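You operate a simulated robot arm through the tools that you are given. There is no shell and no other tool.

You are at the controls of a simulated two-armed robot. One attempt, no reset.

## Task
Send the Peas tray down the front lane, then the Pasta tray down the other.
Fine: set the lane divider for each, clear the label gate for the second, stop the belt after each run.

Only the result counts: the job must be done as asked and must still hold three seconds after the hand-in. Knocking over, shifting, dropping, spilling or breaking anything else fails it.

## Robot
Two 7-joint arms with fingered hands on one trunk that stands fixed in place. Base frame: the origin is at the foot of the trunk, x ahead of it, y to its left, z up; the work surface is at about z = 93. Lengths are in cm, angles in degrees, forces in N, time in s.
The left shoulder is at [6, 17.7, 95], the right one opposite. Each reaches about 100 cm from its shoulder. Payload 4 kg a hand.
Tool frame (each hand has its own): the origin (TCP) lies between the finger pads and is the grasp point; the fingertips stand 3.7 cm ahead of it; z points along the fingers, y is the line along which they close. The gripper opens to 12.4 cm; its body begins 4.3 cm behind the TCP. The gripper is a hand of 3 fingers: y runs from the thumb to the fingers, the wrist lies at [-1.5, -10.8, -20.2] in the tool frame, and closing takes about 1.5 s.
Orientation is told as [roll, pitch, yaw] about the base's x, y, z axes, in that order, counted from this pose: with the fingers straight down and the wrist toward the robot, the tool's x, y and z point along [0, 1, 0], [1, 0, 0] and [0, 0, -1] of the base frame.

## Interface
- The arms move only by the tool nudge_tool. It takes "left_motion", "right_motion" or both (then of equal length, played together; a hand with none holds still); each is a list that holds one entry, the list of rows, each a list of 6 numbers: the shift along the tool's x, y, z in units of 150 mm (1.0 is 150 mm), then the turn, a rotation vector about the tool's x, y, z in units of 120 degrees (1.0 is 120 degrees). In form: [[[tx, ty, tz, ax, ay, az], ...]]. A call has 1 to 20 rows; each row is the pose to reach, as a shift and turn from the pose commanded when the call began, along the tool's axes at that moment. "left_claw" and "right_claw" are, for a hand that has rows, the opening, from 0 (shut) to 1 (fully open), set as the call begins (left out, the last holds). A call with a number of a shift or a turn outside -1 to 1 is refused whole. A row lasts 0.2 s, in which the tool goes at most 5 cm and 8.6 degrees; a call with a longer step from one row to the next is refused whole, and so is a gripper value outside its range. Where a pose cannot be reached the arm comes as near as it can. A force on the tool above 90 N (or 10 N above the force at the start of the call, whichever is more), or a blocked arm, ends the call early, and 0.2 s more pass. Each finger travels about 7.2 cm/s and halts on what it meets, pressing with about 27 N; the grip force reading is that of the motor and also rises with nothing between the fingers. The clock runs only during rows and for 0.2 s after the last one: add rows that repeat a pose to give the fingers time. It gives the time, the measured TCP pose, the force on the tool (base axes), the opening and the grip force at its end, in the units of the frame above (readings bear some noise), with the torque about the TCP (base axes, N m) and any sound that the robot's microphone picked up, and new pictures: "pictures" is both (left out), scene, wrist or none (wrist: the cameras of the hands that moved).
- Cameras (640 x 400 px; columns grow to the right, rows downward): "scene" is now at [5.73, 0.65, 160.46]; the picture's right is [0.09, -1.00, 0.00], its down [-0.64, -0.06, -0.76] and it looks along [0.76, 0.07, -0.65] (base axes); focal length 263 px, centre (320, 200). "left" rides on the left gripper at [-6.4, -7.6, -13.6] in its tool frame; the picture's right is [-0.84, -0.26, 0.48], its down [0.48, -0.76, 0.43] and it looks along [0.26, 0.60, 0.76] (tool axes); focal length 256 px, centre (320, 200). "right" rides on the right gripper at [6.4, -7.6, -13.7] in its tool frame; the picture's right is [-0.84, 0.26, -0.48], its down [-0.48, -0.76, 0.43] and it looks along [-0.26, 0.60, 0.76] (tool axes); focal length 256 px, centre (320, 200).
- raise_lower(by): slides the trunk up (or, below 0, down) by that many cm; the arms and the scene camera ride with it, the base frame stays. It gives what a move gives, with no picture.
- grasp_type(shape, hand): the hand has 3 fingers and takes this shape, open, in about a second: jaw (thumb against the fingers, like two jaws); tri (thumb and two fingers); tip (a fingertip pinch); poke (one finger out to press); point (the index stretched); flat (the hand flat); cup (the hand cupped); fist (a fist). The gripper value then closes the fingers along that shape, each until it touches; the sizes above hold for jaw. It gives what a move gives, with no picture.
- pan_tilt(pan, tilt): turns the head with the scene camera to pan (to the left, within 86 degrees either way) and tilt (down, from -29 to 69), counted from straight ahead of the robot. It gives what a move gives, and a new picture of the scene camera.
- probe_pixels(camera, pixels): for up to 12 pixels [column, row] of the newest picture of that camera ("zoom" is the newest enlarged one), the place [x, y, z] in the base frame of the surface seen there, good to about 0.2 cm. No time passes.
- enlarge(camera, box): a new picture of the part [left, top, right, bottom] of that camera's present view, enlarged. No time passes.
- hand_in(): hands the job in; it is judged then, once.

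Open the grippers and draw the arms clear of the work before you hand the job in, unless the task says otherwise.

The tools are called after "Request:" as a command line: name --argument value ..., lists and objects as JSON in quotes. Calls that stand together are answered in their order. nudge_tool: Moves the arms, as the interface text tells. Its arguments: {"type":"object","properties":{"left_motion":{"type":"array","items":{"type":"array","items":{"type":"array","items":{"type":"number"}}}},"left_claw":{"type":"number"},"right_motion":{"type":"array","items":{"type":"array","items":{"type":"array","items":{"type":"number"}}}},"right_claw":{"type":"number"},"pictures":{"type":"string","enum":["both","scene","wrist","none"]}},"required":[]} The other tools are called the same way: raise_lower (by) moves the trunk up or down; grasp_type (shape, hand) gives the hand a shape; pan_tilt (pan, tilt) turns the head that bears the scene camera; probe_pixels (camera, pixels) gives the place of the surface under pixels of a picture; enlarge (camera, box) takes an enlarged picture of a part of a camera's view; hand_in () hands the job in.

At the start:

```text
time: 0.0
left_position: [56.54, 38.2, 129.99]
left_tool_rot: [0.0, 0.1, 0.0]
left_ft_force: [0.7, -0.7, 0.5]
left_ft_torque: [0.01, 0.02, 0.0]
left_gripper_width: 12.36
left_grasp_force: 0.0
left_shape: jaw
right_position: [61.98, -7.78, 134.52]
right_tool_rot: [0.0, 0.0, 0.0]
right_ft_force: [-0.5, -0.2, -0.3]
right_ft_torque: [0.01, 0.01, -0.04]
right_gripper_width: 12.35
right_grasp_force: 0.1
right_shape: jaw
trunk travel left (down, up): [-47.5, 11.5]
head pan, tilt (commanded): [5.3, 40.2]
```

scene: 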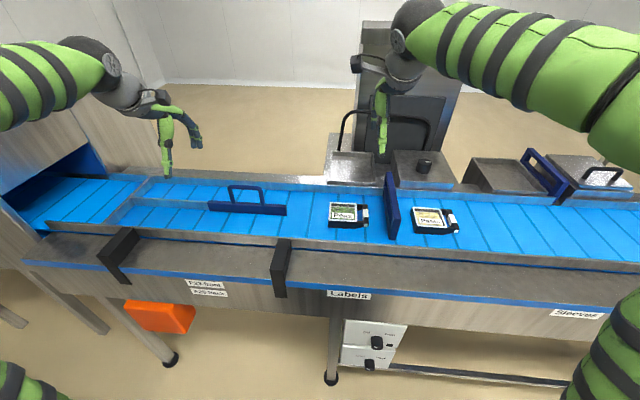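
right: 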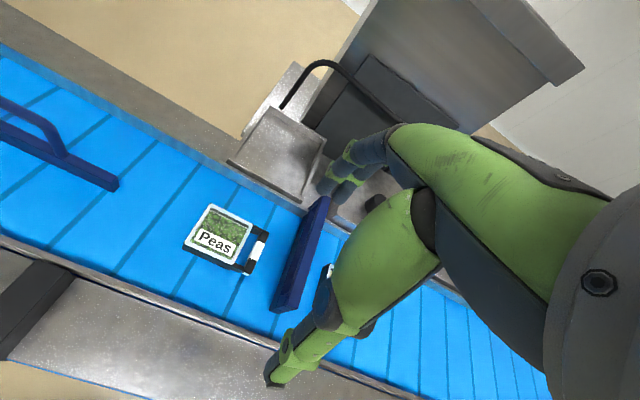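
left: 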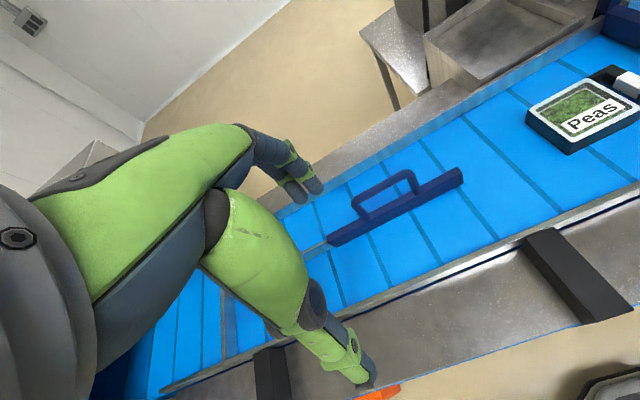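

The scene shows the belt with Peas (345,215), a blue gate (392,205), Pasta (433,222), a divider with a handle (248,200), and a control box (372,345). I enlarge these parts to read them.

Request:
enlarge --camera "scene" --box '[310, 290, 430, 390]'

Request:
enlarge --camera "scene" --box '[300, 100, 480, 260]'

Request:
enlarge --camera "scene" --box '[20, 150, 320, 310]'

Request:
enlarge --camera "scene" --box '[440, 130, 640, 330]'

```text
4.00 times, centred on (370, 340) of scene
```

zoom: 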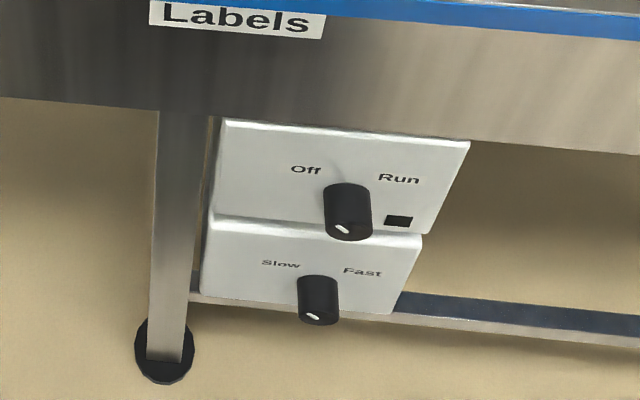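

```text
2.50 times, centred on (390, 180) of scene
```

zoom: 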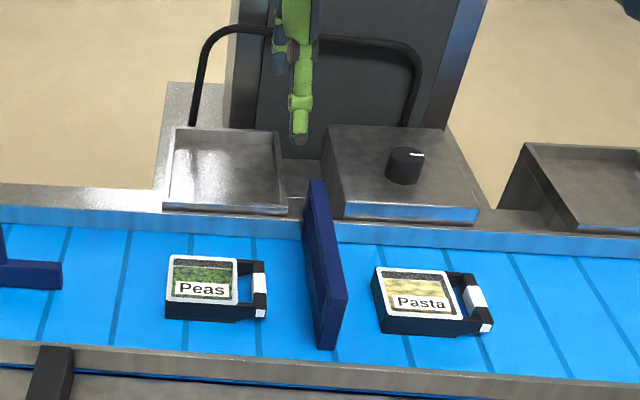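

```text
2.13 times, centred on (170, 230) of scene
```

zoom: 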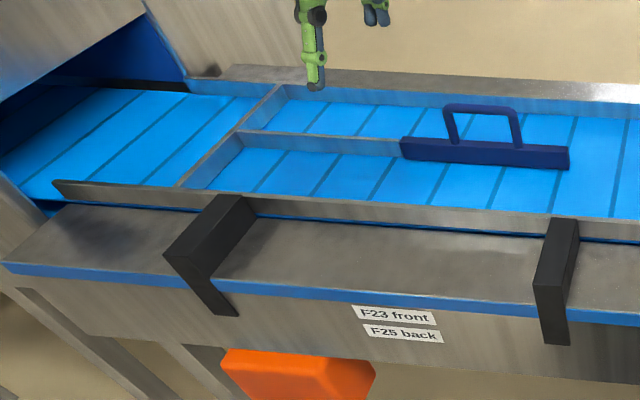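

```text
2.00 times, centred on (540, 230) of scene
```

zoom: 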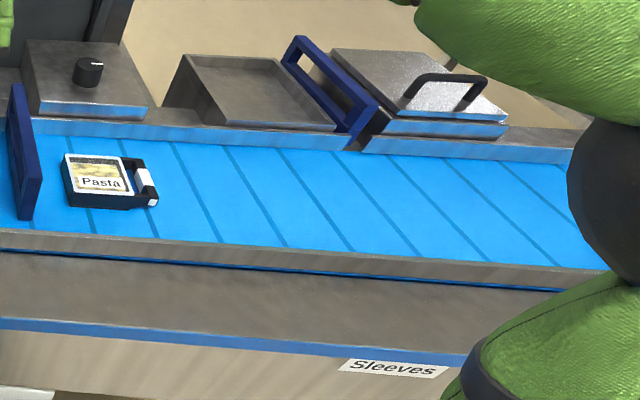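

Now I measure the key places: belt, trays, gate, divider, knobs.

Request:
probe_pixels --camera "scene" --pixels '[[210, 206], [285, 210], [229, 186], [262, 189], [229, 203], [262, 206], [388, 172], [397, 220], [392, 235], [385, 185], [390, 195], [398, 208]]'

Request:
probe_pixels --camera "scene" --pixels '[[330, 204], [358, 204], [330, 225], [357, 225], [365, 208], [366, 222], [412, 210], [440, 210], [417, 230], [445, 232], [450, 217], [456, 230]]'

Request:
probe_pixels --camera "scene" --pixels '[[377, 343], [373, 347], [370, 366], [352, 330], [420, 325], [350, 360], [389, 345], [300, 230], [300, 190], [320, 182], [330, 260], [330, 280]]'

Request:
probe_pixels --camera "scene" --pixels '[[130, 198], [150, 180], [108, 220], [170, 200], [100, 190], [50, 220], [530, 150], [570, 190], [525, 158], [555, 195], [424, 165], [340, 110]]'

```text
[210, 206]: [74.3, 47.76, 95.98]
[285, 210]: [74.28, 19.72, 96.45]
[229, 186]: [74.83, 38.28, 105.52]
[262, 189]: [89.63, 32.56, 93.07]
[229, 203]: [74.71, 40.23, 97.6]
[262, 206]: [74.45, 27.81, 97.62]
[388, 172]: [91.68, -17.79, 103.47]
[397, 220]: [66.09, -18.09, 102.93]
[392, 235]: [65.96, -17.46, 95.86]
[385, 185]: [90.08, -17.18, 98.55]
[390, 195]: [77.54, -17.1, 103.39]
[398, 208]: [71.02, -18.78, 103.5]
```

```text
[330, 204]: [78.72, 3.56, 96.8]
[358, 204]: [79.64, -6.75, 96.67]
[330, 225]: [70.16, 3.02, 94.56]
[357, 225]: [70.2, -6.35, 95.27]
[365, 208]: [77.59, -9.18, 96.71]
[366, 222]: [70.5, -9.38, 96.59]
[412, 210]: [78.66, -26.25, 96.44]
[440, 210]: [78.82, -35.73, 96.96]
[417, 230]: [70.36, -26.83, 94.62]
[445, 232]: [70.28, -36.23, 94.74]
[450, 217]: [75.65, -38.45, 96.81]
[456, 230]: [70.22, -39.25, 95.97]
```

```text
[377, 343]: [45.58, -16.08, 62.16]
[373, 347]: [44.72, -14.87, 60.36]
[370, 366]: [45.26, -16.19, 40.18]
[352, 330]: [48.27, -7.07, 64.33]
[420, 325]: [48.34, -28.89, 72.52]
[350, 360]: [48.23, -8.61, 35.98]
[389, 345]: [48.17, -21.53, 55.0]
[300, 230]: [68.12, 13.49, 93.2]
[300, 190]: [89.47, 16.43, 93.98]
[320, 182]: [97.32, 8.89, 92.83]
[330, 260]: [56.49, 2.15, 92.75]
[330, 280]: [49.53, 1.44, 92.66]
```

```text
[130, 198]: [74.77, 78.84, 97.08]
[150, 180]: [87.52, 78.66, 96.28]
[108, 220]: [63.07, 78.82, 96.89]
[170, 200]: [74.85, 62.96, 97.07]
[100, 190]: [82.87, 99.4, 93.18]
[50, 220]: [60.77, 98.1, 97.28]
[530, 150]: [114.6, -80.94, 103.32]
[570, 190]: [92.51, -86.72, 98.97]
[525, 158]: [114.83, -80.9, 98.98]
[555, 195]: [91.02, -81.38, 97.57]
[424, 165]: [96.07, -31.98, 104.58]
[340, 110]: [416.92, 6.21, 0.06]
```

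The label gate spans x 66–92 at y≈-17.5, and the Sleeves gate seems parked back at x 91–115. I zoom in tightly on both gates and the divider to understand their mechanisms.

Request:
enlarge --camera "scene" --box '[500, 135, 640, 222]'

Request:
enlarge --camera "scene" --box '[355, 150, 455, 245]'

Request:
enlarge --camera "scene" --box '[190, 170, 310, 245]'

Request:
enlarge --camera "right" --box '[180, 40, 380, 330]'

Request:
enlarge --camera "left" --box '[220, 130, 500, 330]'

```text
4.57 times, centred on (570, 178) of scene
```

zoom: 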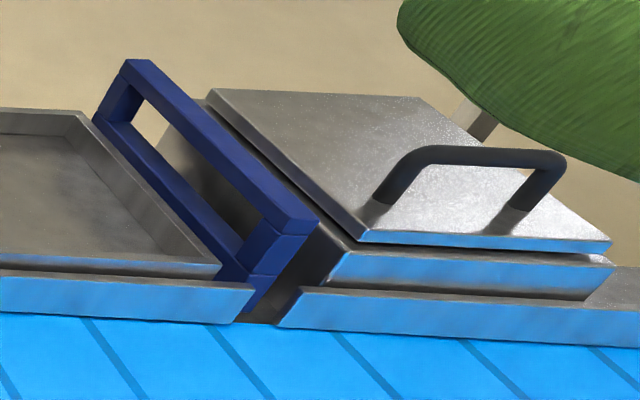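

```text
4.21 times, centred on (405, 198) of scene
```

zoom: 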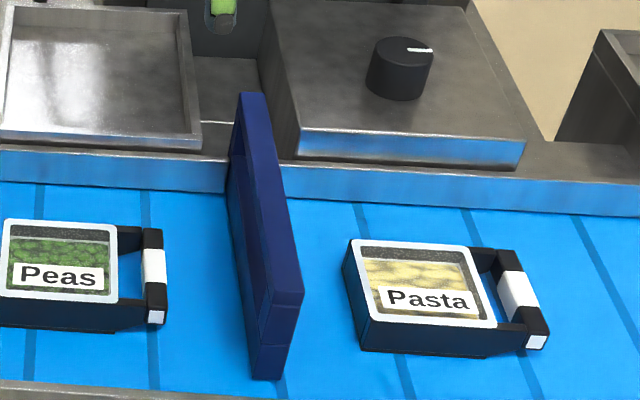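

```text
5.33 times, centred on (250, 208) of scene
```

zoom: 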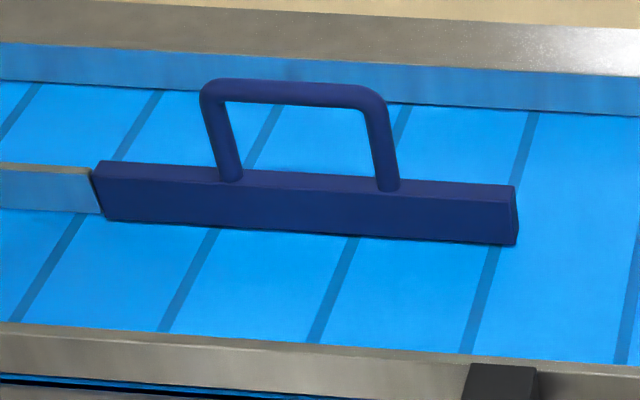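

```text
1.38 times, centred on (280, 185) of right
```

zoom: 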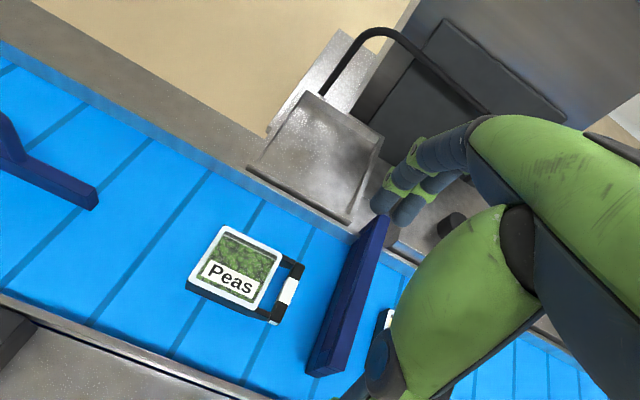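

```text
2.00 times, centred on (360, 230) of left
```

zoom: 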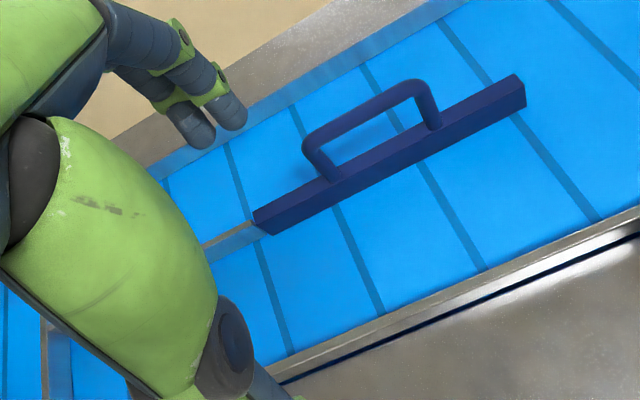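

The gates slide along x in slots of the back rail; the divider is a blade with a handle, hinged at its left end. Next I turn the head down toward the control box to look at the knobs.

Request:
pan_tilt --pan -15 --tilt 65

```text
time: 0.9
left_position: [56.63, 38.24, 129.98]
left_tool_rot: [0.0, 0.0, 0.0]
left_ft_force: [0.1, 0.0, 0.8]
left_ft_torque: [0.0, 0.02, -0.03]
left_gripper_width: 12.36
left_grasp_force: 0.2
left_shape: jaw
right_position: [62.05, -7.63, 134.65]
right_tool_rot: [0.0, 0.0, 0.1]
right_ft_force: [-0.2, -0.8, 0.5]
right_ft_torque: [0.02, 0.02, 0.0]
right_gripper_width: 12.37
right_grasp_force: 0.1
right_shape: jaw
trunk travel left (down, up): [-47.5, 11.5]
head pan, tilt (commanded): [-15.0, 65.0]
```

scene: 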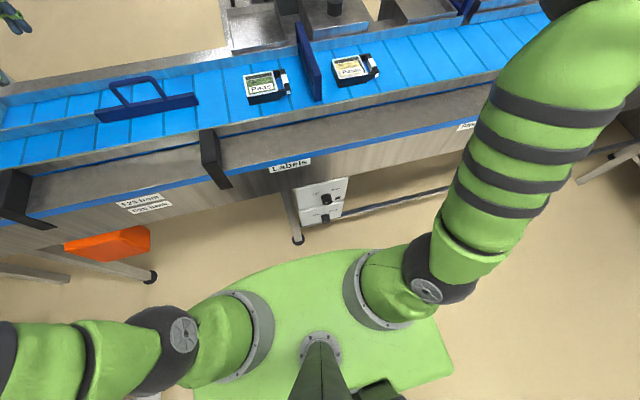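

The knobs are now at (325,205). I zoom in there and on the lane label at (143,203).

Request:
enlarge --camera "scene" --box '[290, 170, 360, 230]'

Request:
enlarge --camera "scene" --box '[105, 180, 185, 225]'

Request:
enlarge --camera "scene" --box '[200, 0, 500, 130]'

```text
6.67 times, centred on (325, 200) of scene
```

zoom: 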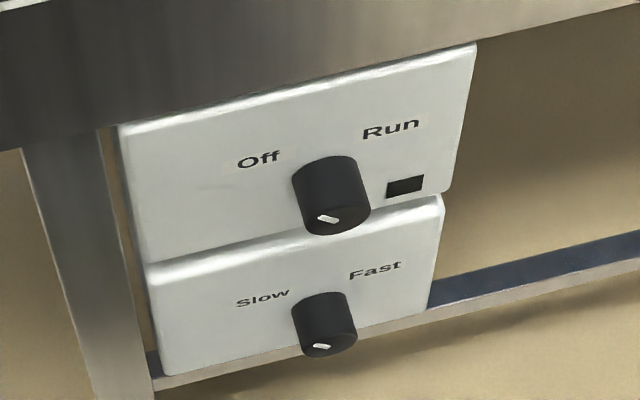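

```text
8.00 times, centred on (145, 202) of scene
```

zoom: 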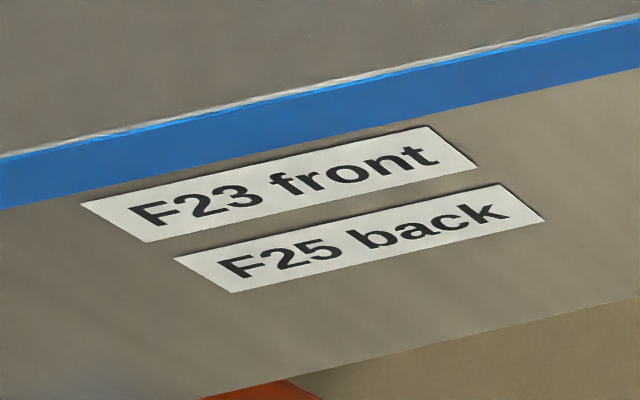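

```text
2.13 times, centred on (350, 65) of scene
```

zoom: 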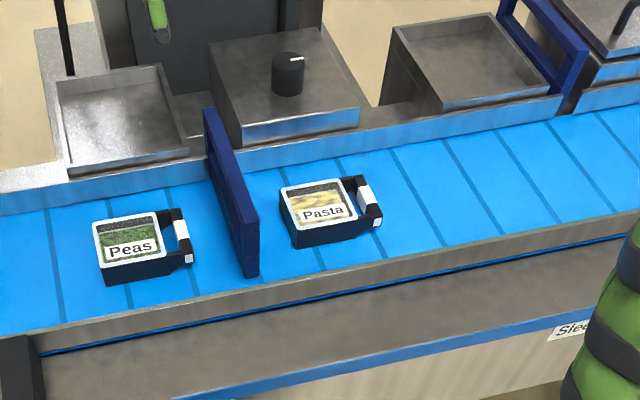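

Pointers show Off and Slow. I measure the knob geometry precisely from this zoom.

Request:
enlarge --camera "scene" --box '[290, 170, 360, 230]'

Request:
probe_pixels --camera "zoom" --pixels '[[325, 160], [330, 217], [300, 190], [366, 195], [335, 230], [258, 160], [390, 130], [405, 187], [325, 295], [320, 345], [263, 297], [375, 270]]'

Request:
probe_pixels --camera "zoom" --pixels '[[298, 208], [318, 210], [337, 205], [362, 212], [350, 225], [320, 225], [300, 175], [350, 160], [130, 130], [470, 50], [450, 185], [155, 255]]'

```text
6.67 times, centred on (325, 200) of scene
```

zoom: 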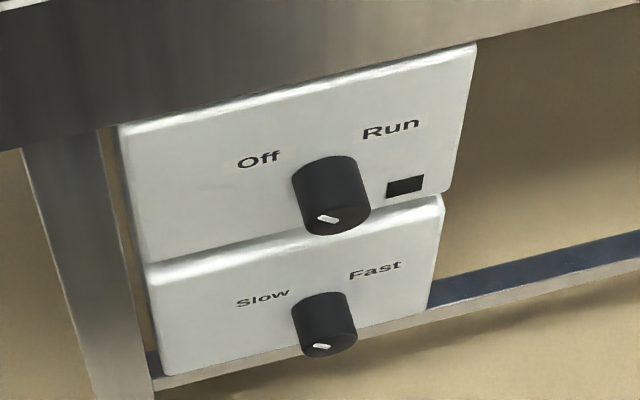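

```text
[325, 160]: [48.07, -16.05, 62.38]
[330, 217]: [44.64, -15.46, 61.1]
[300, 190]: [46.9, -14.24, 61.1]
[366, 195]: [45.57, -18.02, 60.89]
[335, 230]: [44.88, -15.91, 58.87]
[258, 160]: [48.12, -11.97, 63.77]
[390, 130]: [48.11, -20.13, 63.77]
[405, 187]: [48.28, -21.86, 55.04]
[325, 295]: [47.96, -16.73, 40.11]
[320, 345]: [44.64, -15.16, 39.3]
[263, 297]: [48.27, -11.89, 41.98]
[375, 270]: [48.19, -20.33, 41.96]
```

```text
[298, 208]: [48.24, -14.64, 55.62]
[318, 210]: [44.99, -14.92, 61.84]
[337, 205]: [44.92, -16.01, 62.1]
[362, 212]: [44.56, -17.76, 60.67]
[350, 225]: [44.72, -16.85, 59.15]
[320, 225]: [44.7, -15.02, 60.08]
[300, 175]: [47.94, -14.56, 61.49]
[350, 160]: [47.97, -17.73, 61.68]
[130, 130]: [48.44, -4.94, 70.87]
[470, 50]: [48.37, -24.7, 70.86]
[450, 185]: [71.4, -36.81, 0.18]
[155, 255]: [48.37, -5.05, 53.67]
```

The run knob is centred near (y -16.1, z 60.4), front face x 44.7, radius about 2. Now I look at the lanes and the divider on the left.

Request:
pan_tilt --pan 35 --tilt 40

```text
time: 2.1
left_position: [56.56, 38.2, 129.92]
left_tool_rot: [0.0, 0.1, 0.0]
left_ft_force: [0.3, -0.7, 0.3]
left_ft_torque: [-0.04, -0.01, -0.05]
left_gripper_width: 12.33
left_grasp_force: 0.0
left_shape: jaw
right_position: [62.11, -7.52, 134.6]
right_tool_rot: [0.0, -0.1, 0.0]
right_ft_force: [-1.1, 0.3, 0.0]
right_ft_torque: [-0.02, -0.01, 0.0]
right_gripper_width: 12.34
right_grasp_force: 0.2
right_shape: jaw
trunk travel left (down, up): [-47.5, 11.5]
head pan, tilt (commanded): [35.0, 40.0]
```

scene: 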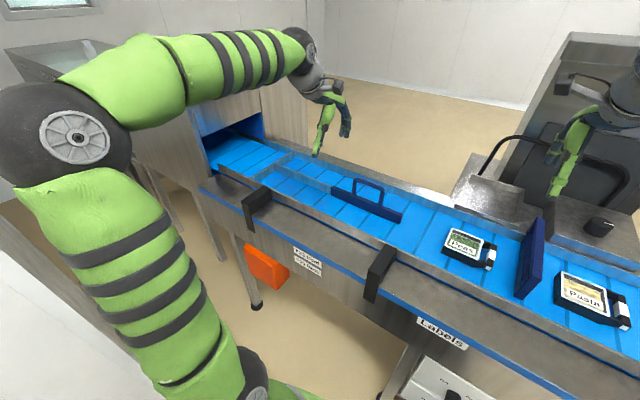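

The lanes run from the divider (365,195) back to the cross bar near (275,168). I zoom in on both.

Request:
enlarge --camera "scene" --box '[200, 120, 340, 210]'

Request:
enlarge --camera "scene" --box '[310, 160, 430, 235]'

Request:
probe_pixels --camera "zoom" --pixels '[[212, 130], [245, 106], [310, 115], [380, 150], [250, 170], [390, 215], [110, 145], [475, 300], [300, 205], [100, 195], [430, 330], [560, 220]]'

```text
4.44 times, centred on (270, 165) of scene
```

zoom: 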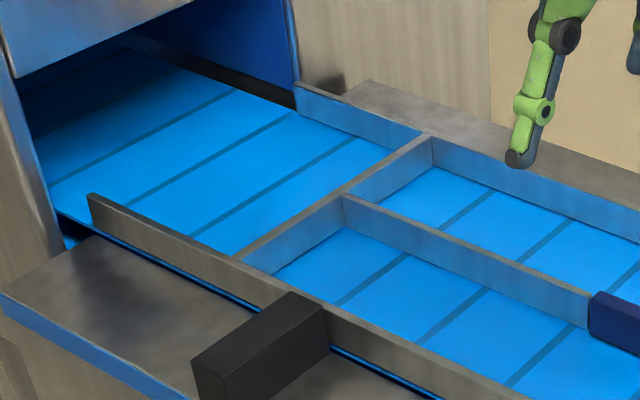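

```text
5.33 times, centred on (370, 198) of scene
```

zoom: 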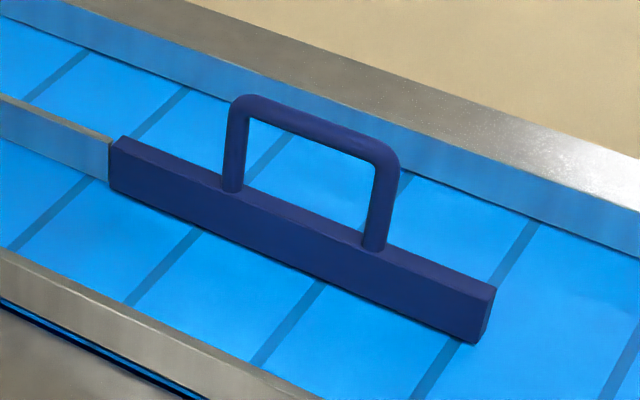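

```text
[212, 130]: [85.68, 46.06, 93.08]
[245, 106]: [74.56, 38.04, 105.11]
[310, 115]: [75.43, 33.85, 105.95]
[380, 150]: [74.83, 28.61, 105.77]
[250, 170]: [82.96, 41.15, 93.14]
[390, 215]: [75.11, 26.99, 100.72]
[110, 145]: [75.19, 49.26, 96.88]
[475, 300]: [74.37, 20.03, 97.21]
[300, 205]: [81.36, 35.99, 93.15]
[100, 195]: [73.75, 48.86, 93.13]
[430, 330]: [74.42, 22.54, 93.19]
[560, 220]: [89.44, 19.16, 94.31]
```

The cross bar closes off both lanes, so it works as an end stop. I measure the rails and lane widths.

Request:
enlarge --camera "scene" --box '[230, 140, 370, 230]'

Request:
probe_pixels --camera "zoom" --pixels '[[300, 44], [230, 90], [140, 155], [115, 175], [400, 130], [330, 130], [420, 160], [300, 230], [270, 240], [260, 250], [470, 100], [560, 140]]'

Request:
enlarge --camera "scene" --box '[370, 180, 560, 300]'

Request:
probe_pixels --camera "zoom" --pixels '[[200, 60], [180, 65], [60, 220], [45, 235], [100, 240], [250, 265], [265, 170], [380, 180], [400, 230], [378, 300], [250, 240], [560, 170]]'

```text
4.44 times, centred on (300, 185) of scene
```

zoom: 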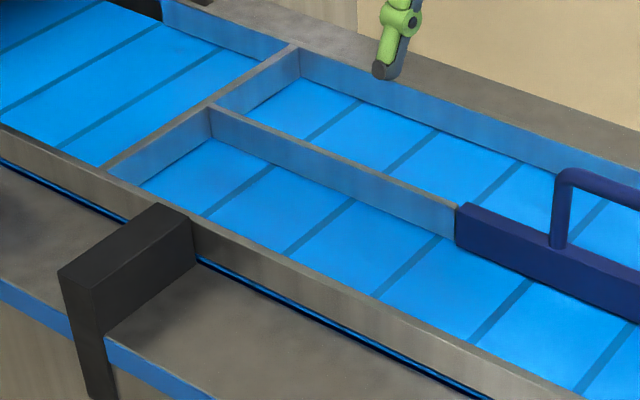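

```text
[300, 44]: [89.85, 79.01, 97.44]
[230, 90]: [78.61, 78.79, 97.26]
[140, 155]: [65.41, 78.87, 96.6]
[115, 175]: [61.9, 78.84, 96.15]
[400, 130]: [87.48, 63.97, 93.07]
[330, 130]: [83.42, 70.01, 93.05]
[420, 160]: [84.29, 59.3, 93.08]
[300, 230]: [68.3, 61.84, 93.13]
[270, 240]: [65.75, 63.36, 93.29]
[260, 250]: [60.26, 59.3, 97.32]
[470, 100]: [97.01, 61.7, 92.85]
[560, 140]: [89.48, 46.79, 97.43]
```

```text
3.33 times, centred on (465, 240) of scene
```

zoom: 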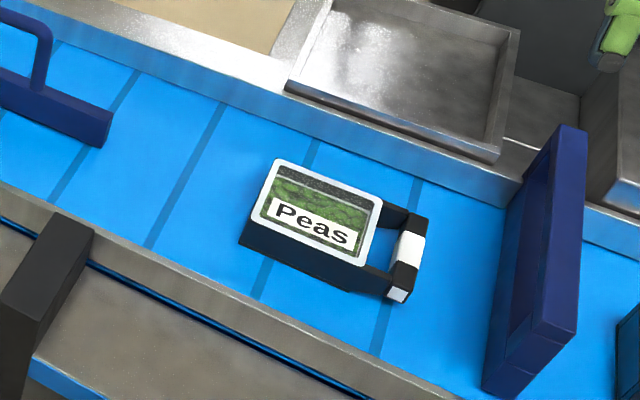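

```text
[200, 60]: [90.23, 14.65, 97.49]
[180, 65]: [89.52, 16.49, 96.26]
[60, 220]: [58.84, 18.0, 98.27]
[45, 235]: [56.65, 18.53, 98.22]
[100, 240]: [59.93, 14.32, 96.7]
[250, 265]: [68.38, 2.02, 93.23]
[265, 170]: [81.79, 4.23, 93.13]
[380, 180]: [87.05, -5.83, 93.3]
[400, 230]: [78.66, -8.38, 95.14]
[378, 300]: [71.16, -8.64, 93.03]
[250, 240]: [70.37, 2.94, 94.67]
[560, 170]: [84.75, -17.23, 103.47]
```

Belt spans x 60–89.5, wall at x≈75, divider handle bar at about (75.0, 33.4, z 105.3). I bring the left hand over the handle, gripper fully open.

Request:
nudge_tool --left_motion '[[[-0.06, 0.16, 0, 0, 0, 0], [-0.12, 0.32, 0, 0, 0, 0], [-0.18, 0.48, 0, 0, 0, 0], [-0.24, 0.64, 0, 0, 0, 0], [-0.3, 0.8, 0, 0, 0, 0], [-0.32, 0.95, 0, 0, 0, 0], [-0.32, 0.95, 0.2, 0, 0, 0], [-0.32, 0.95, 0.4, 0, 0, 0], [-0.32, 0.95, 0.6, 0, 0, 0], [-0.32, 0.95, 0.8, 0, 0, 0], [-0.32, 0.95, 0.8, 0, 0, 0]]]' --left_claw 1 --pictures "both"

```text
time: 4.5
left_position: [70.85, 33.5, 118.0]
left_tool_rot: [0.1, 0.1, 0.0]
left_ft_force: [0.1, 0.2, 1.2]
left_ft_torque: [-0.02, 0.0, 0.02]
left_gripper_width: 12.36
left_grasp_force: 0.1
left_shape: jaw
right_position: [62.02, -7.68, 134.42]
right_tool_rot: [0.1, 0.0, 0.0]
right_ft_force: [1.0, 0.4, 0.3]
right_ft_torque: [0.02, -0.01, -0.02]
right_gripper_width: 12.35
right_grasp_force: 0.0
right_shape: jaw
trunk travel left (down, up): [-47.5, 11.5]
head pan, tilt (commanded): [35.0, 40.0]
```

scene: 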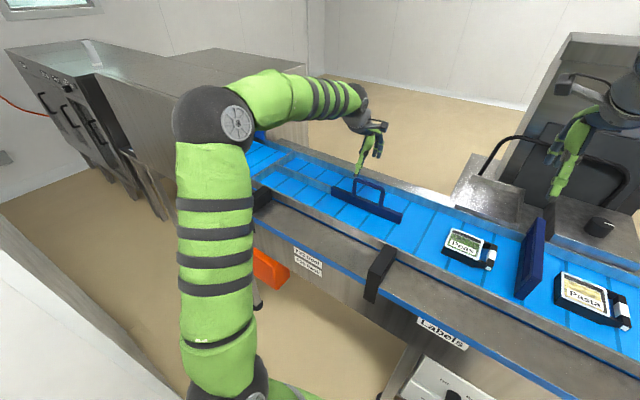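
left: 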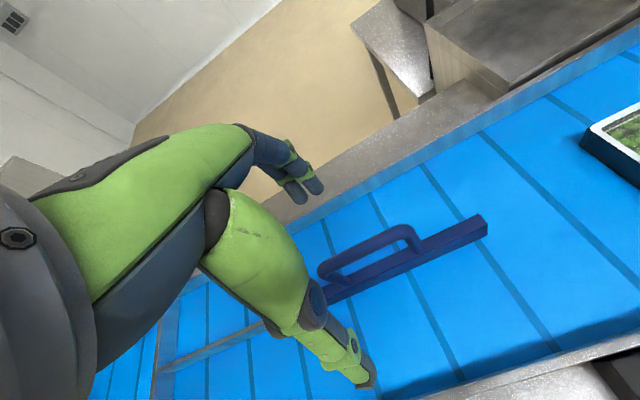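

The hand is over the handle at (368,190). I shift 4.2 cm in x and go down to z≈104.8.

Request:
nudge_tool --left_motion '[[[0, 0.14, 0, 0, 0, 0], [0, 0.28, 0, 0, 0, 0], [0, 0.28, 0.15, 0, 0, 0], [0, 0.28, 0.3, 0, 0, 0], [0, 0.28, 0.45, 0, 0, 0], [0, 0.28, 0.6, 0, 0, 0], [0, 0.28, 0.75, 0, 0, 0], [0, 0.28, 0.88, 0, 0, 0], [0, 0.28, 0.88, 0, 0, 0]]]' --pictures "both"

```text
time: 6.5
left_position: [75.06, 33.68, 104.77]
left_tool_rot: [0.0, 0.0, 0.0]
left_ft_force: [0.6, 0.2, 0.4]
left_ft_torque: [0.01, 0.04, -0.01]
left_gripper_width: 12.36
left_grasp_force: 0.0
left_shape: jaw
right_position: [62.07, -7.63, 134.43]
right_tool_rot: [-0.1, 0.0, 0.0]
right_ft_force: [0.7, 0.2, -0.2]
right_ft_torque: [0.03, -0.01, 0.04]
right_gripper_width: 12.37
right_grasp_force: 0.0
right_shape: jaw
trunk travel left (down, up): [-47.5, 11.5]
head pan, tilt (commanded): [35.0, 40.0]
```

scene: 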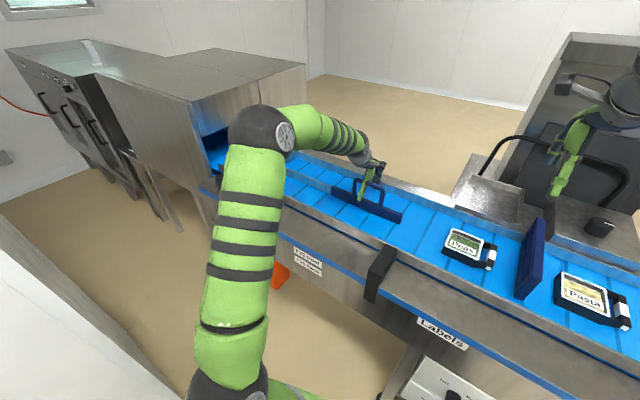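
left: 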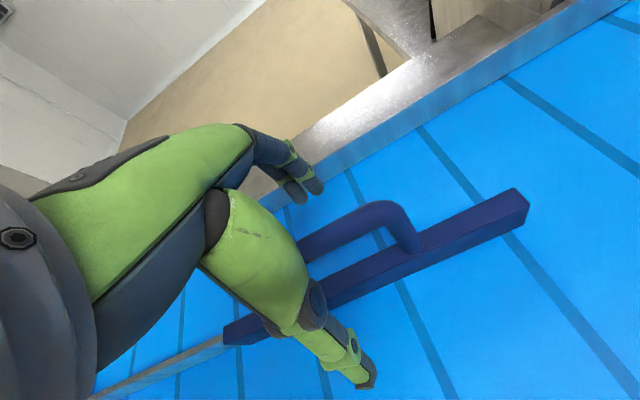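

The handle bar lies between thumb and fingers. I close the left hand on it and hold for 2 s.

Request:
nudge_tool --left_motion '[[[0, 0, 0, 0, 0, 0], [0, 0, 0, 0, 0, 0], [0, 0, 0, 0, 0, 0], [0, 0, 0, 0, 0, 0], [0, 0, 0, 0, 0, 0], [0, 0, 0, 0, 0, 0], [0, 0, 0, 0, 0, 0], [0, 0, 0, 0, 0, 0]]]' --left_claw 0 --pictures "both"

```text
time: 8.3
left_position: [75.01, 33.64, 104.75]
left_tool_rot: [0.0, 0.0, 0.0]
left_ft_force: [-2.6, -0.3, -5.9]
left_ft_torque: [0.04, -0.02, 0.14]
left_gripper_width: 0.67
left_grasp_force: 26.6
left_shape: jaw
right_position: [61.95, -7.55, 134.54]
right_tool_rot: [0.1, 0.0, 0.0]
right_ft_force: [-0.4, 0.8, -0.6]
right_ft_torque: [0.04, -0.03, -0.01]
right_gripper_width: 12.34
right_grasp_force: 0.0
right_shape: jaw
trunk travel left (down, up): [-47.5, 11.5]
head pan, tilt (commanded): [35.0, 40.0]
```

scene: 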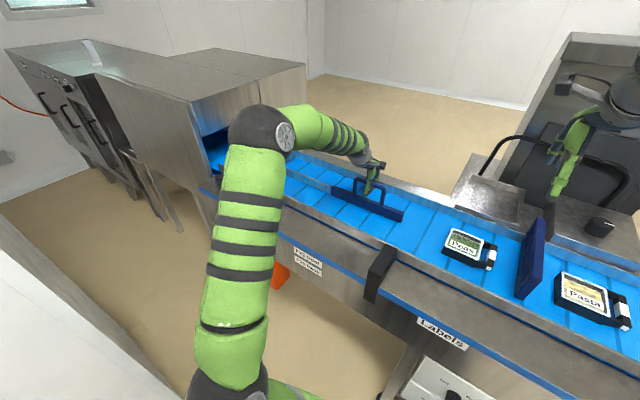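
left: 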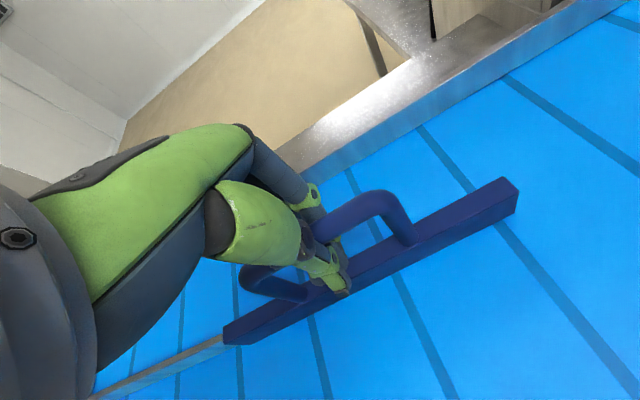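

Grip is on the bar (width 0.67, force 27). I swing the divider toward the back in an arc about its left end (near y 48), first 15°.

Request:
nudge_tool --left_motion '[[[0.001, 0.042, 0, 0, 0, -0.021], [0.004, 0.084, 0, 0, 0, -0.0417], [0.008, 0.126, 0, 0, 0, -0.0625], [0.0147, 0.168, 0, 0, 0, -0.0833], [0.023, 0.21, 0, 0, 0, -0.104], [0.033, 0.25, 0, 0, 0, -0.125], [0.033, 0.25, 0, 0, 0, -0.125]]]' --pictures "both"

```text
time: 9.9
left_position: [78.78, 34.07, 104.67]
left_tool_rot: [0.1, 0.0, 15.1]
left_ft_force: [-2.7, 5.5, -6.9]
left_ft_torque: [0.08, -0.02, 0.16]
left_gripper_width: 0.66
left_grasp_force: 26.5
left_shape: jaw
right_position: [62.15, -7.61, 134.57]
right_tool_rot: [0.1, 0.0, 0.1]
right_ft_force: [0.8, 0.3, 0.9]
right_ft_torque: [-0.03, 0.01, 0.05]
right_gripper_width: 12.37
right_grasp_force: 0.1
right_shape: jaw
trunk travel left (down, up): [-47.5, 11.5]
head pan, tilt (commanded): [35.0, 40.0]
```

scene: 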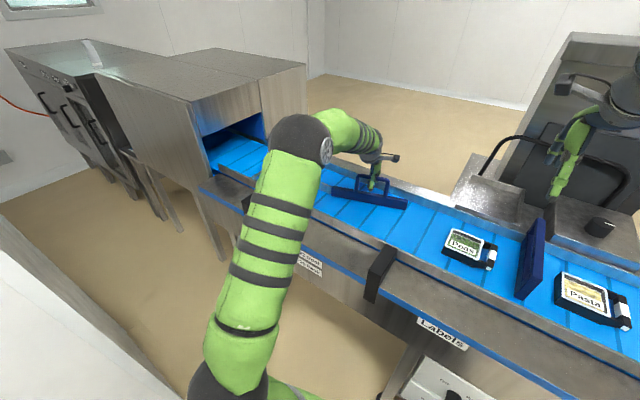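
left: 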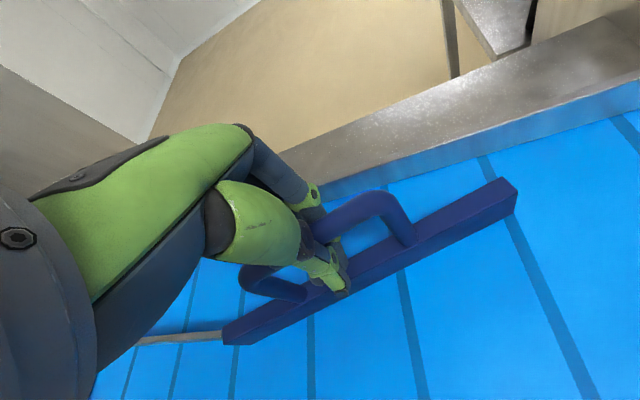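

The divider swings about its left end as expected. I continue another 13° toward the back rail.

Request:
nudge_tool --left_motion '[[[0.001, 0.042, 0, 0, 0, -0.021], [0.004, 0.084, 0, 0, 0, -0.0417], [0.008, 0.126, 0, 0, 0, -0.0625], [0.0147, 0.168, 0, 0, 0, -0.0833], [0.023, 0.21, 0, 0, 0, -0.104], [0.023, 0.21, 0, 0, 0, -0.104]]]' --pictures "both"

```text
time: 11.3
left_position: [81.37, 34.93, 104.67]
left_tool_rot: [0.1, 0.2, 27.5]
left_ft_force: [-31.6, -8.4, -9.7]
left_ft_torque: [0.07, -0.04, -0.07]
left_gripper_width: 1.0
left_grasp_force: 27.1
left_shape: jaw
right_position: [61.83, -7.72, 134.59]
right_tool_rot: [0.0, -0.1, -0.1]
right_ft_force: [-0.5, 0.0, -1.1]
right_ft_torque: [-0.01, 0.01, 0.03]
right_gripper_width: 12.37
right_grasp_force: 0.1
right_shape: jaw
trunk travel left (down, up): [-47.5, 11.5]
head pan, tilt (commanded): [35.0, 40.0]
```

scene: 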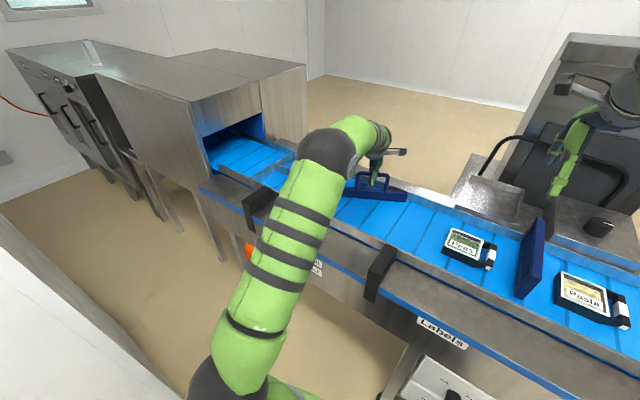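
left: 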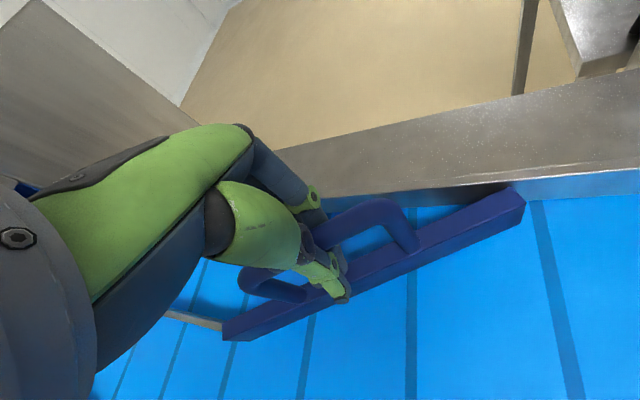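

The divider has met the back rail (force −32 N in x). I ease off slightly so it rests against the stop with little load, still holding it.

Request:
nudge_tool --left_motion '[[[-0.003, -0.012, 0, 0, 0, 0.004], [-0.005, -0.022, 0, 0, 0, 0.008], [-0.005, -0.022, 0, 0, 0, 0.008]]]' --pictures "none"

Request:
pan_tilt --pan 10 --tilt 50

```text
time: 12.1
left_position: [81.36, 35.04, 104.78]
left_tool_rot: [0.1, -0.1, 26.6]
left_ft_force: [-21.0, -3.1, -11.4]
left_ft_torque: [0.09, -0.04, 0.06]
left_gripper_width: 0.92
left_grasp_force: 27.4
left_shape: jaw
right_position: [61.93, -7.62, 134.54]
right_tool_rot: [-0.1, -0.1, -0.1]
right_ft_force: [-0.2, -0.3, -0.1]
right_ft_torque: [0.01, 0.01, 0.0]
right_gripper_width: 12.34
right_grasp_force: 0.1
right_shape: jaw
trunk travel left (down, up): [-47.5, 11.5]
head pan, tilt (commanded): [35.0, 40.0]
```

```text
time: 13.0
left_position: [81.28, 34.93, 104.79]
left_tool_rot: [0.0, 0.0, 26.5]
left_ft_force: [-19.3, -2.6, -10.2]
left_ft_torque: [0.08, 0.03, 0.04]
left_gripper_width: 0.93
left_grasp_force: 27.0
left_shape: jaw
right_position: [61.91, -7.51, 134.52]
right_tool_rot: [0.0, 0.1, 0.0]
right_ft_force: [-0.1, 0.0, 0.6]
right_ft_torque: [0.0, 0.02, 0.02]
right_gripper_width: 12.37
right_grasp_force: 0.1
right_shape: jaw
trunk travel left (down, up): [-47.5, 11.5]
head pan, tilt (commanded): [10.0, 50.0]
```

scene: 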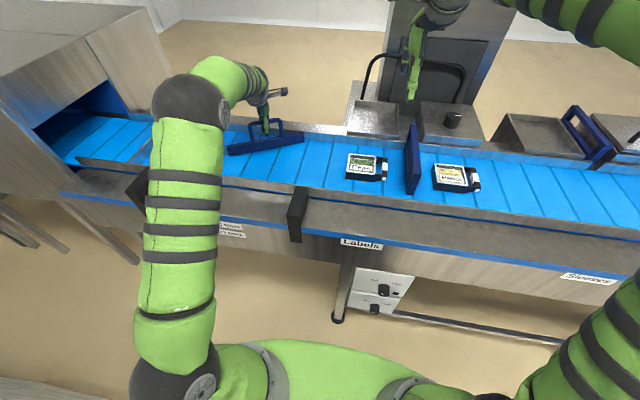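

The divider now sits diagonally against the back rail, opening the front lane. Next I swing the right hand to point forward while moving it right and back, toward the knob box.

Request:
nudge_tool --right_motion '[[[-0.083, -0.039, 0.028, -0.0625, 0, 0], [-0.167, -0.078, 0.056, -0.125, 0, 0], [-0.25, -0.117, 0.083, -0.1875, 0, 0], [-0.333, -0.156, 0.111, -0.25, 0, 0], [-0.417, -0.195, 0.139, -0.3125, 0, 0], [-0.5, -0.233, 0.167, -0.375, 0, 0], [-0.583, -0.272, 0.194, -0.4375, 0, 0], [-0.667, -0.311, 0.222, -0.5, 0, 0], [-0.75, -0.35, 0.25, -0.5625, 0, 0], [-0.833, -0.389, 0.278, -0.625, 0, 0], [-0.917, -0.428, 0.306, -0.6875, 0, 0], [-1.0, -0.467, 0.333, -0.75, 0, 0], [-1.0, -0.467, 0.333, -0.75, 0, 0]]]' --pictures "scene"

```text
time: 15.8
left_position: [81.37, 34.92, 104.83]
left_tool_rot: [-0.3, 0.1, 26.4]
left_ft_force: [-26.3, -10.8, -3.4]
left_ft_torque: [0.03, -0.05, -0.03]
left_gripper_width: 0.96
left_grasp_force: 26.9
left_shape: jaw
right_position: [53.58, -14.94, 130.42]
right_tool_rot: [65.3, -88.9, -67.8]
right_ft_force: [2.0, 1.1, -1.1]
right_ft_torque: [0.01, -0.05, -0.11]
right_gripper_width: 12.39
right_grasp_force: 0.1
right_shape: jaw
right hand out of reach, approached as far as the arm can: row 9, 10, 11, 12, 13
trunk travel left (down, up): [-47.5, 11.5]
head pan, tilt (commanded): [10.0, 50.0]
```

scene: 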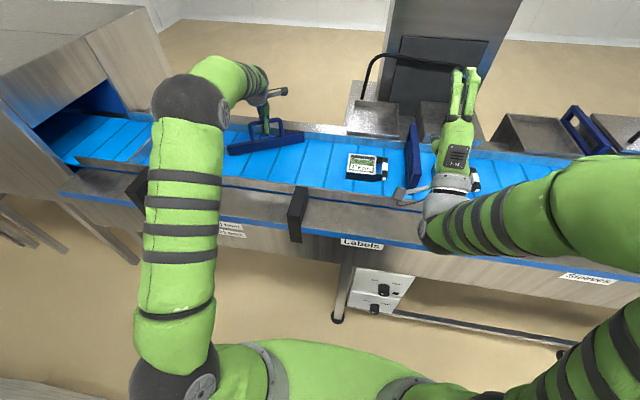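

The right hand points forward at (53.6, −14.9, 130.4) but stopped short in y at a joint limit. I continue by moving back and down and watch how the arm copes.

Request:
nudge_tool --right_motion '[[[0, -0.1, -0.08, 0, 0, 0], [0, -0.2, -0.16, 0, 0, 0], [0, -0.3, -0.24, 0, 0, 0], [0, -0.4, -0.32, 0, 0, 0], [0, -0.5, -0.4, 0, 0, 0], [0, -0.6, -0.48, 0, 0, 0], [0, -0.6, -0.48, 0, 0, 0]]]' --pictures "scene"

```text
time: 17.4
left_position: [81.34, 34.85, 104.79]
left_tool_rot: [0.1, 0.0, 26.4]
left_ft_force: [-19.5, -7.2, -6.1]
left_ft_torque: [0.07, -0.01, -0.03]
left_gripper_width: 0.9
left_grasp_force: 26.9
left_shape: jaw
right_position: [54.04, -12.02, 123.0]
right_tool_rot: [149.3, -89.9, -149.4]
right_ft_force: [-0.1, 0.1, 0.7]
right_ft_torque: [-0.02, 0.0, 0.0]
right_gripper_width: 12.4
right_grasp_force: 0.1
right_shape: jaw
right hand out of reach, approached as far as the arm can: row 1, 2, 3, 4, 5, 6, 7
trunk travel left (down, up): [-47.5, 11.5]
head pan, tilt (commanded): [10.0, 50.0]
```

scene: 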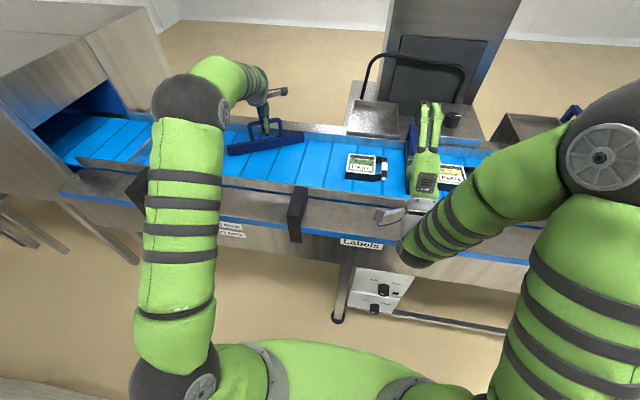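

The wrist joint limits stop this path. I probe the right arm's elbow, forearm and wrist (pixels (605,155), (500,190), (420,240)) to understand its geometry.

Request:
probe_pixels --camera "scene" --pixels '[[605, 155], [570, 180], [500, 190], [440, 225], [420, 250], [425, 180], [560, 330], [590, 240], [520, 390], [185, 105], [190, 250], [260, 110]]'

Request:
pan_tilt --pan -40 --tilt 50

```text
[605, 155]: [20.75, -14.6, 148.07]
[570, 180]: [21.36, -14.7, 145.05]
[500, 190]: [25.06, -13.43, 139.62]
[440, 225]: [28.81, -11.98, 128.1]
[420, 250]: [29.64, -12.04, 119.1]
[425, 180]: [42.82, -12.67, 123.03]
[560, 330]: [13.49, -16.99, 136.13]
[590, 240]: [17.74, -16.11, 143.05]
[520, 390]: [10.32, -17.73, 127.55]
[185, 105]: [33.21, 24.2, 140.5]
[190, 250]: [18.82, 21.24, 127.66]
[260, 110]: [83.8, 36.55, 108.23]
```

```text
time: 18.5
left_position: [81.43, 34.97, 104.78]
left_tool_rot: [0.1, 0.0, 26.5]
left_ft_force: [-18.0, -6.3, -6.0]
left_ft_torque: [0.07, -0.02, 0.01]
left_gripper_width: 0.92
left_grasp_force: 26.6
left_shape: jaw
right_position: [53.96, -11.91, 123.08]
right_tool_rot: [144.0, -89.9, -144.1]
right_ft_force: [0.5, 0.3, 0.5]
right_ft_torque: [0.0, 0.01, -0.02]
right_gripper_width: 12.41
right_grasp_force: 0.0
right_shape: jaw
trunk travel left (down, up): [-47.5, 11.5]
head pan, tilt (commanded): [-40.0, 50.0]
```

scene: 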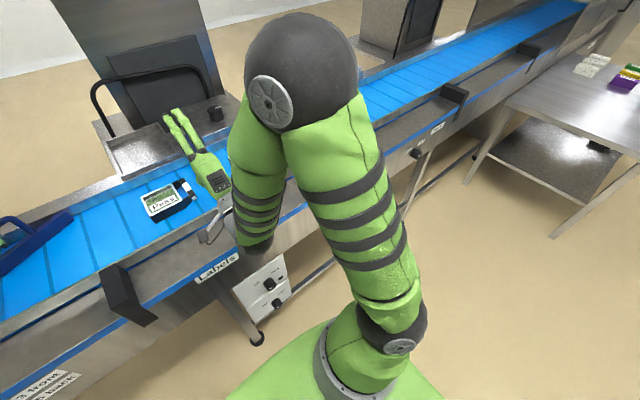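

The right arm works elbow-up, so the low knob is best reached by lowering the trunk later with the hand tilted down-forward. First I release the divider handle with the left hand and lift it clear.

Request:
nudge_tool --left_motion '[[[0, -0.02, 0, 0, 0, 0], [0, -0.02, 0, 0, 0, 0], [0, -0.02, 0, 0, 0, 0], [0, -0.02, 0, 0, 0, 0], [0, -0.02, 0, 0, 0, 0], [0, -0.02, 0, 0, 0, 0], [0, -0.02, 0, 0, 0, 0], [0, -0.02, 0, 0, 0, 0]]]' --left_claw 1 --pictures "wrist"

```text
time: 20.3
left_position: [81.14, 34.81, 104.55]
left_tool_rot: [0.0, 0.0, 26.6]
left_ft_force: [-0.3, -0.7, 0.3]
left_ft_torque: [0.04, -0.04, 0.03]
left_gripper_width: 12.37
left_grasp_force: 0.1
left_shape: jaw
right_position: [54.12, -11.87, 123.09]
right_tool_rot: [99.6, -90.1, -99.8]
right_ft_force: [0.5, 0.2, 0.3]
right_ft_torque: [0.02, 0.0, -0.02]
right_gripper_width: 12.4
right_grasp_force: 0.0
right_shape: jaw
trunk travel left (down, up): [-47.5, 11.5]
head pan, tilt (commanded): [-40.0, 50.0]
```

left: 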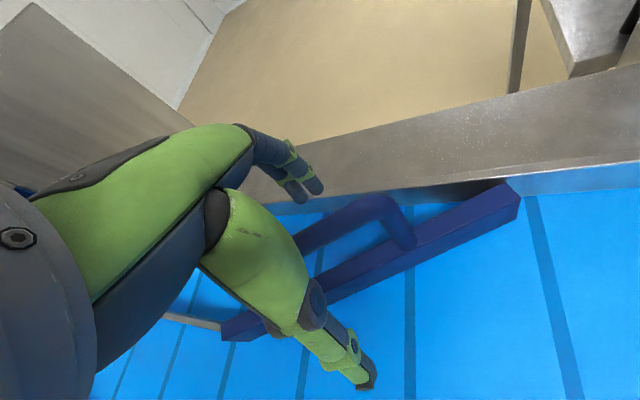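

The divider stays put after release. I lift the left hand straight up and bring the right hand back to a tilted-down pose nearer the robot.

Request:
nudge_tool --left_motion '[[[0, 0, -0.12, 0, 0, 0], [0, 0, -0.24, 0, 0, 0], [0, 0, -0.36, 0, 0, 0], [0, 0, -0.48, 0, 0, 0], [0, 0, -0.6, 0, 0, 0], [0, 0, -0.72, 0, 0, 0], [0, 0, -0.84, 0, 0, 0], [0, 0, -0.96, 0, 0, 0], [0, 0, -1.0, 0, 0, 0]]]' --right_motion '[[[-0.03, 0.02, -0.08, 0.06, 0, 0], [-0.06, 0.04, -0.16, 0.12, 0, 0], [-0.1, 0.05, -0.24, 0.18, 0, 0], [-0.13, 0.07, -0.33, 0.24, 0, 0], [-0.17, 0.08, -0.42, 0.3, 0, 0], [-0.2, 0.1, -0.5, 0.36, 0, 0], [-0.24, 0.12, -0.6, 0.43, 0, 0], [-0.27, 0.13, -0.67, 0.5, 0, 0], [-0.27, 0.13, -0.67, 0.5, 0, 0]]]' --pictures "both"

```text
time: 22.3
left_position: [81.22, 34.77, 119.77]
left_tool_rot: [0.0, 0.0, 26.5]
left_ft_force: [0.1, -0.3, 0.3]
left_ft_torque: [0.0, 0.05, -0.04]
left_gripper_width: 12.36
left_grasp_force: 0.0
left_shape: jaw
right_position: [43.57, -15.94, 125.05]
right_tool_rot: [0.0, -30.1, 0.1]
right_ft_force: [-0.5, -0.4, -0.4]
right_ft_torque: [-0.02, -0.01, -0.01]
right_gripper_width: 12.41
right_grasp_force: 0.1
right_shape: jaw
right hand out of reach, approached as far as the arm can: row 1, 2, 3, 4, 5, 6
trunk travel left (down, up): [-47.5, 11.5]
head pan, tilt (commanded): [-40.0, 50.0]
```

scene: 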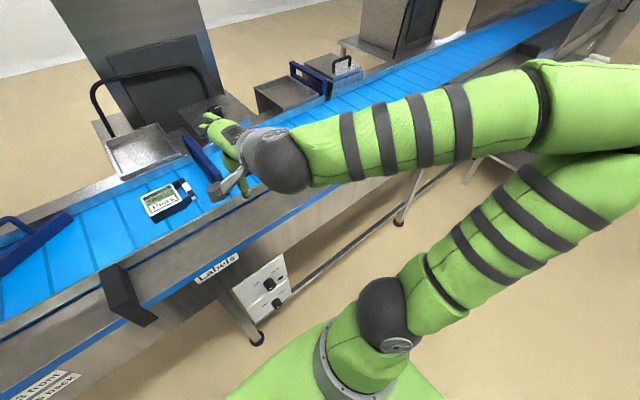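
right: 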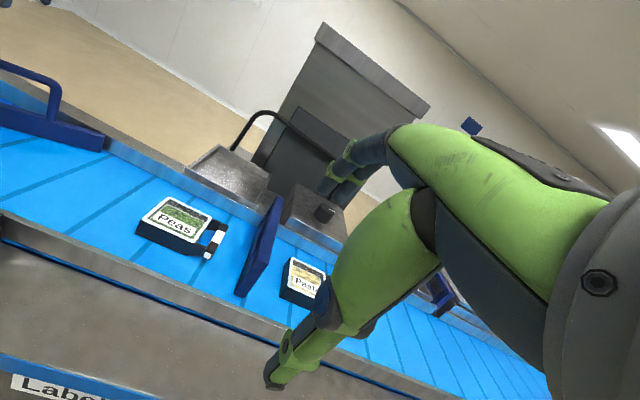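
left: 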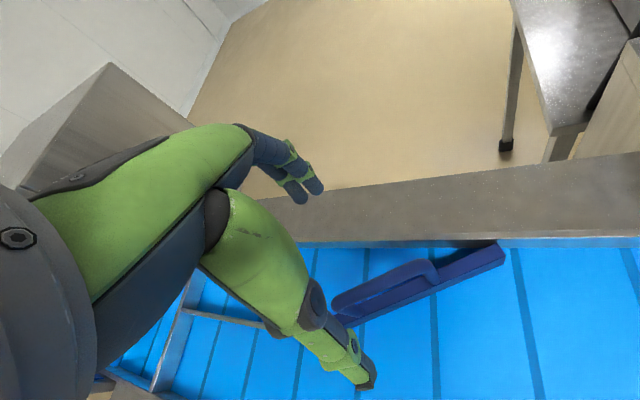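

The solver swings the elbow freely, and the right hand is at (43.6, −15.9, 125) tilted 30°. I now roll the right hand −90° about its own axis so the fingers close along y, and lift the left hand higher.

Request:
nudge_tool --left_motion '[[[0, 0, -0.08, 0, 0, 0], [0, 0, -0.16, 0, 0, 0], [0, 0, -0.24, 0, 0, 0], [0, 0, -0.32, 0, 0, 0], [0, 0, -0.4, 0, 0, 0], [0, 0, -0.48, 0, 0, 0], [0, 0, -0.56, 0, 0, 0], [0, 0, -0.64, 0, 0, 0], [0, 0, -0.72, 0, 0, 0], [0, 0, -0.8, 0, 0, 0], [0, 0, -0.9, 0, 0, 0], [0, 0, -1.0, 0, 0, 0], [0, 0, -1.0, 0, 0, 0]]]' --right_motion '[[[0, 0, 0, 0, 0, -0.0625], [0, 0, 0, 0, 0, -0.125], [0, 0, 0, 0, 0, -0.1875], [0, 0, 0, 0, 0, -0.25], [0, 0, 0, 0, 0, -0.3125], [0, 0, 0, 0, 0, -0.375], [0, 0, 0, 0, 0, -0.4375], [0, 0, 0, 0, 0, -0.5], [0, 0, 0, 0, 0, -0.5625], [0, 0, 0, 0, 0, -0.625], [0, 0, 0, 0, 0, -0.6875], [0, 0, 0, 0, 0, -0.75], [0, 0, 0, 0, 0, -0.75]]]' --pictures "scene"

```text
time: 25.1
left_position: [80.29, 34.26, 133.59]
left_tool_rot: [0.1, -0.1, 26.5]
left_ft_force: [-1.1, 0.0, -0.1]
left_ft_torque: [-0.01, 0.02, 0.0]
left_gripper_width: 12.38
left_grasp_force: 0.1
left_shape: jaw
left hand out of reach, approached as far as the arm can: row 11, 12, 13
right_position: [43.57, -15.82, 124.89]
right_tool_rot: [-30.0, 0.0, 90.1]
right_ft_force: [0.1, -0.3, 0.8]
right_ft_torque: [-0.01, 0.0, -0.04]
right_gripper_width: 12.42
right_grasp_force: 0.0
right_shape: jaw
trunk travel left (down, up): [-47.5, 11.5]
head pan, tilt (commanded): [-40.0, 50.0]
```

scene: 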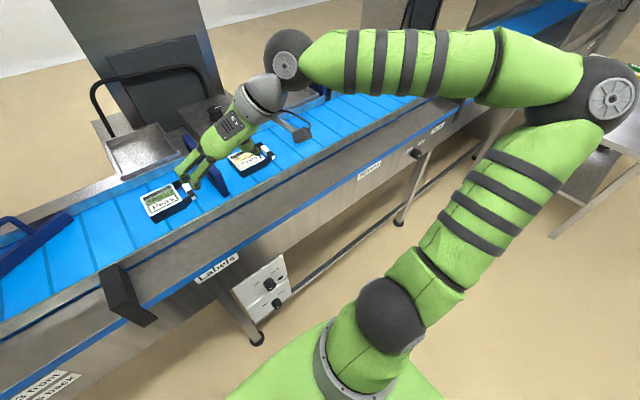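

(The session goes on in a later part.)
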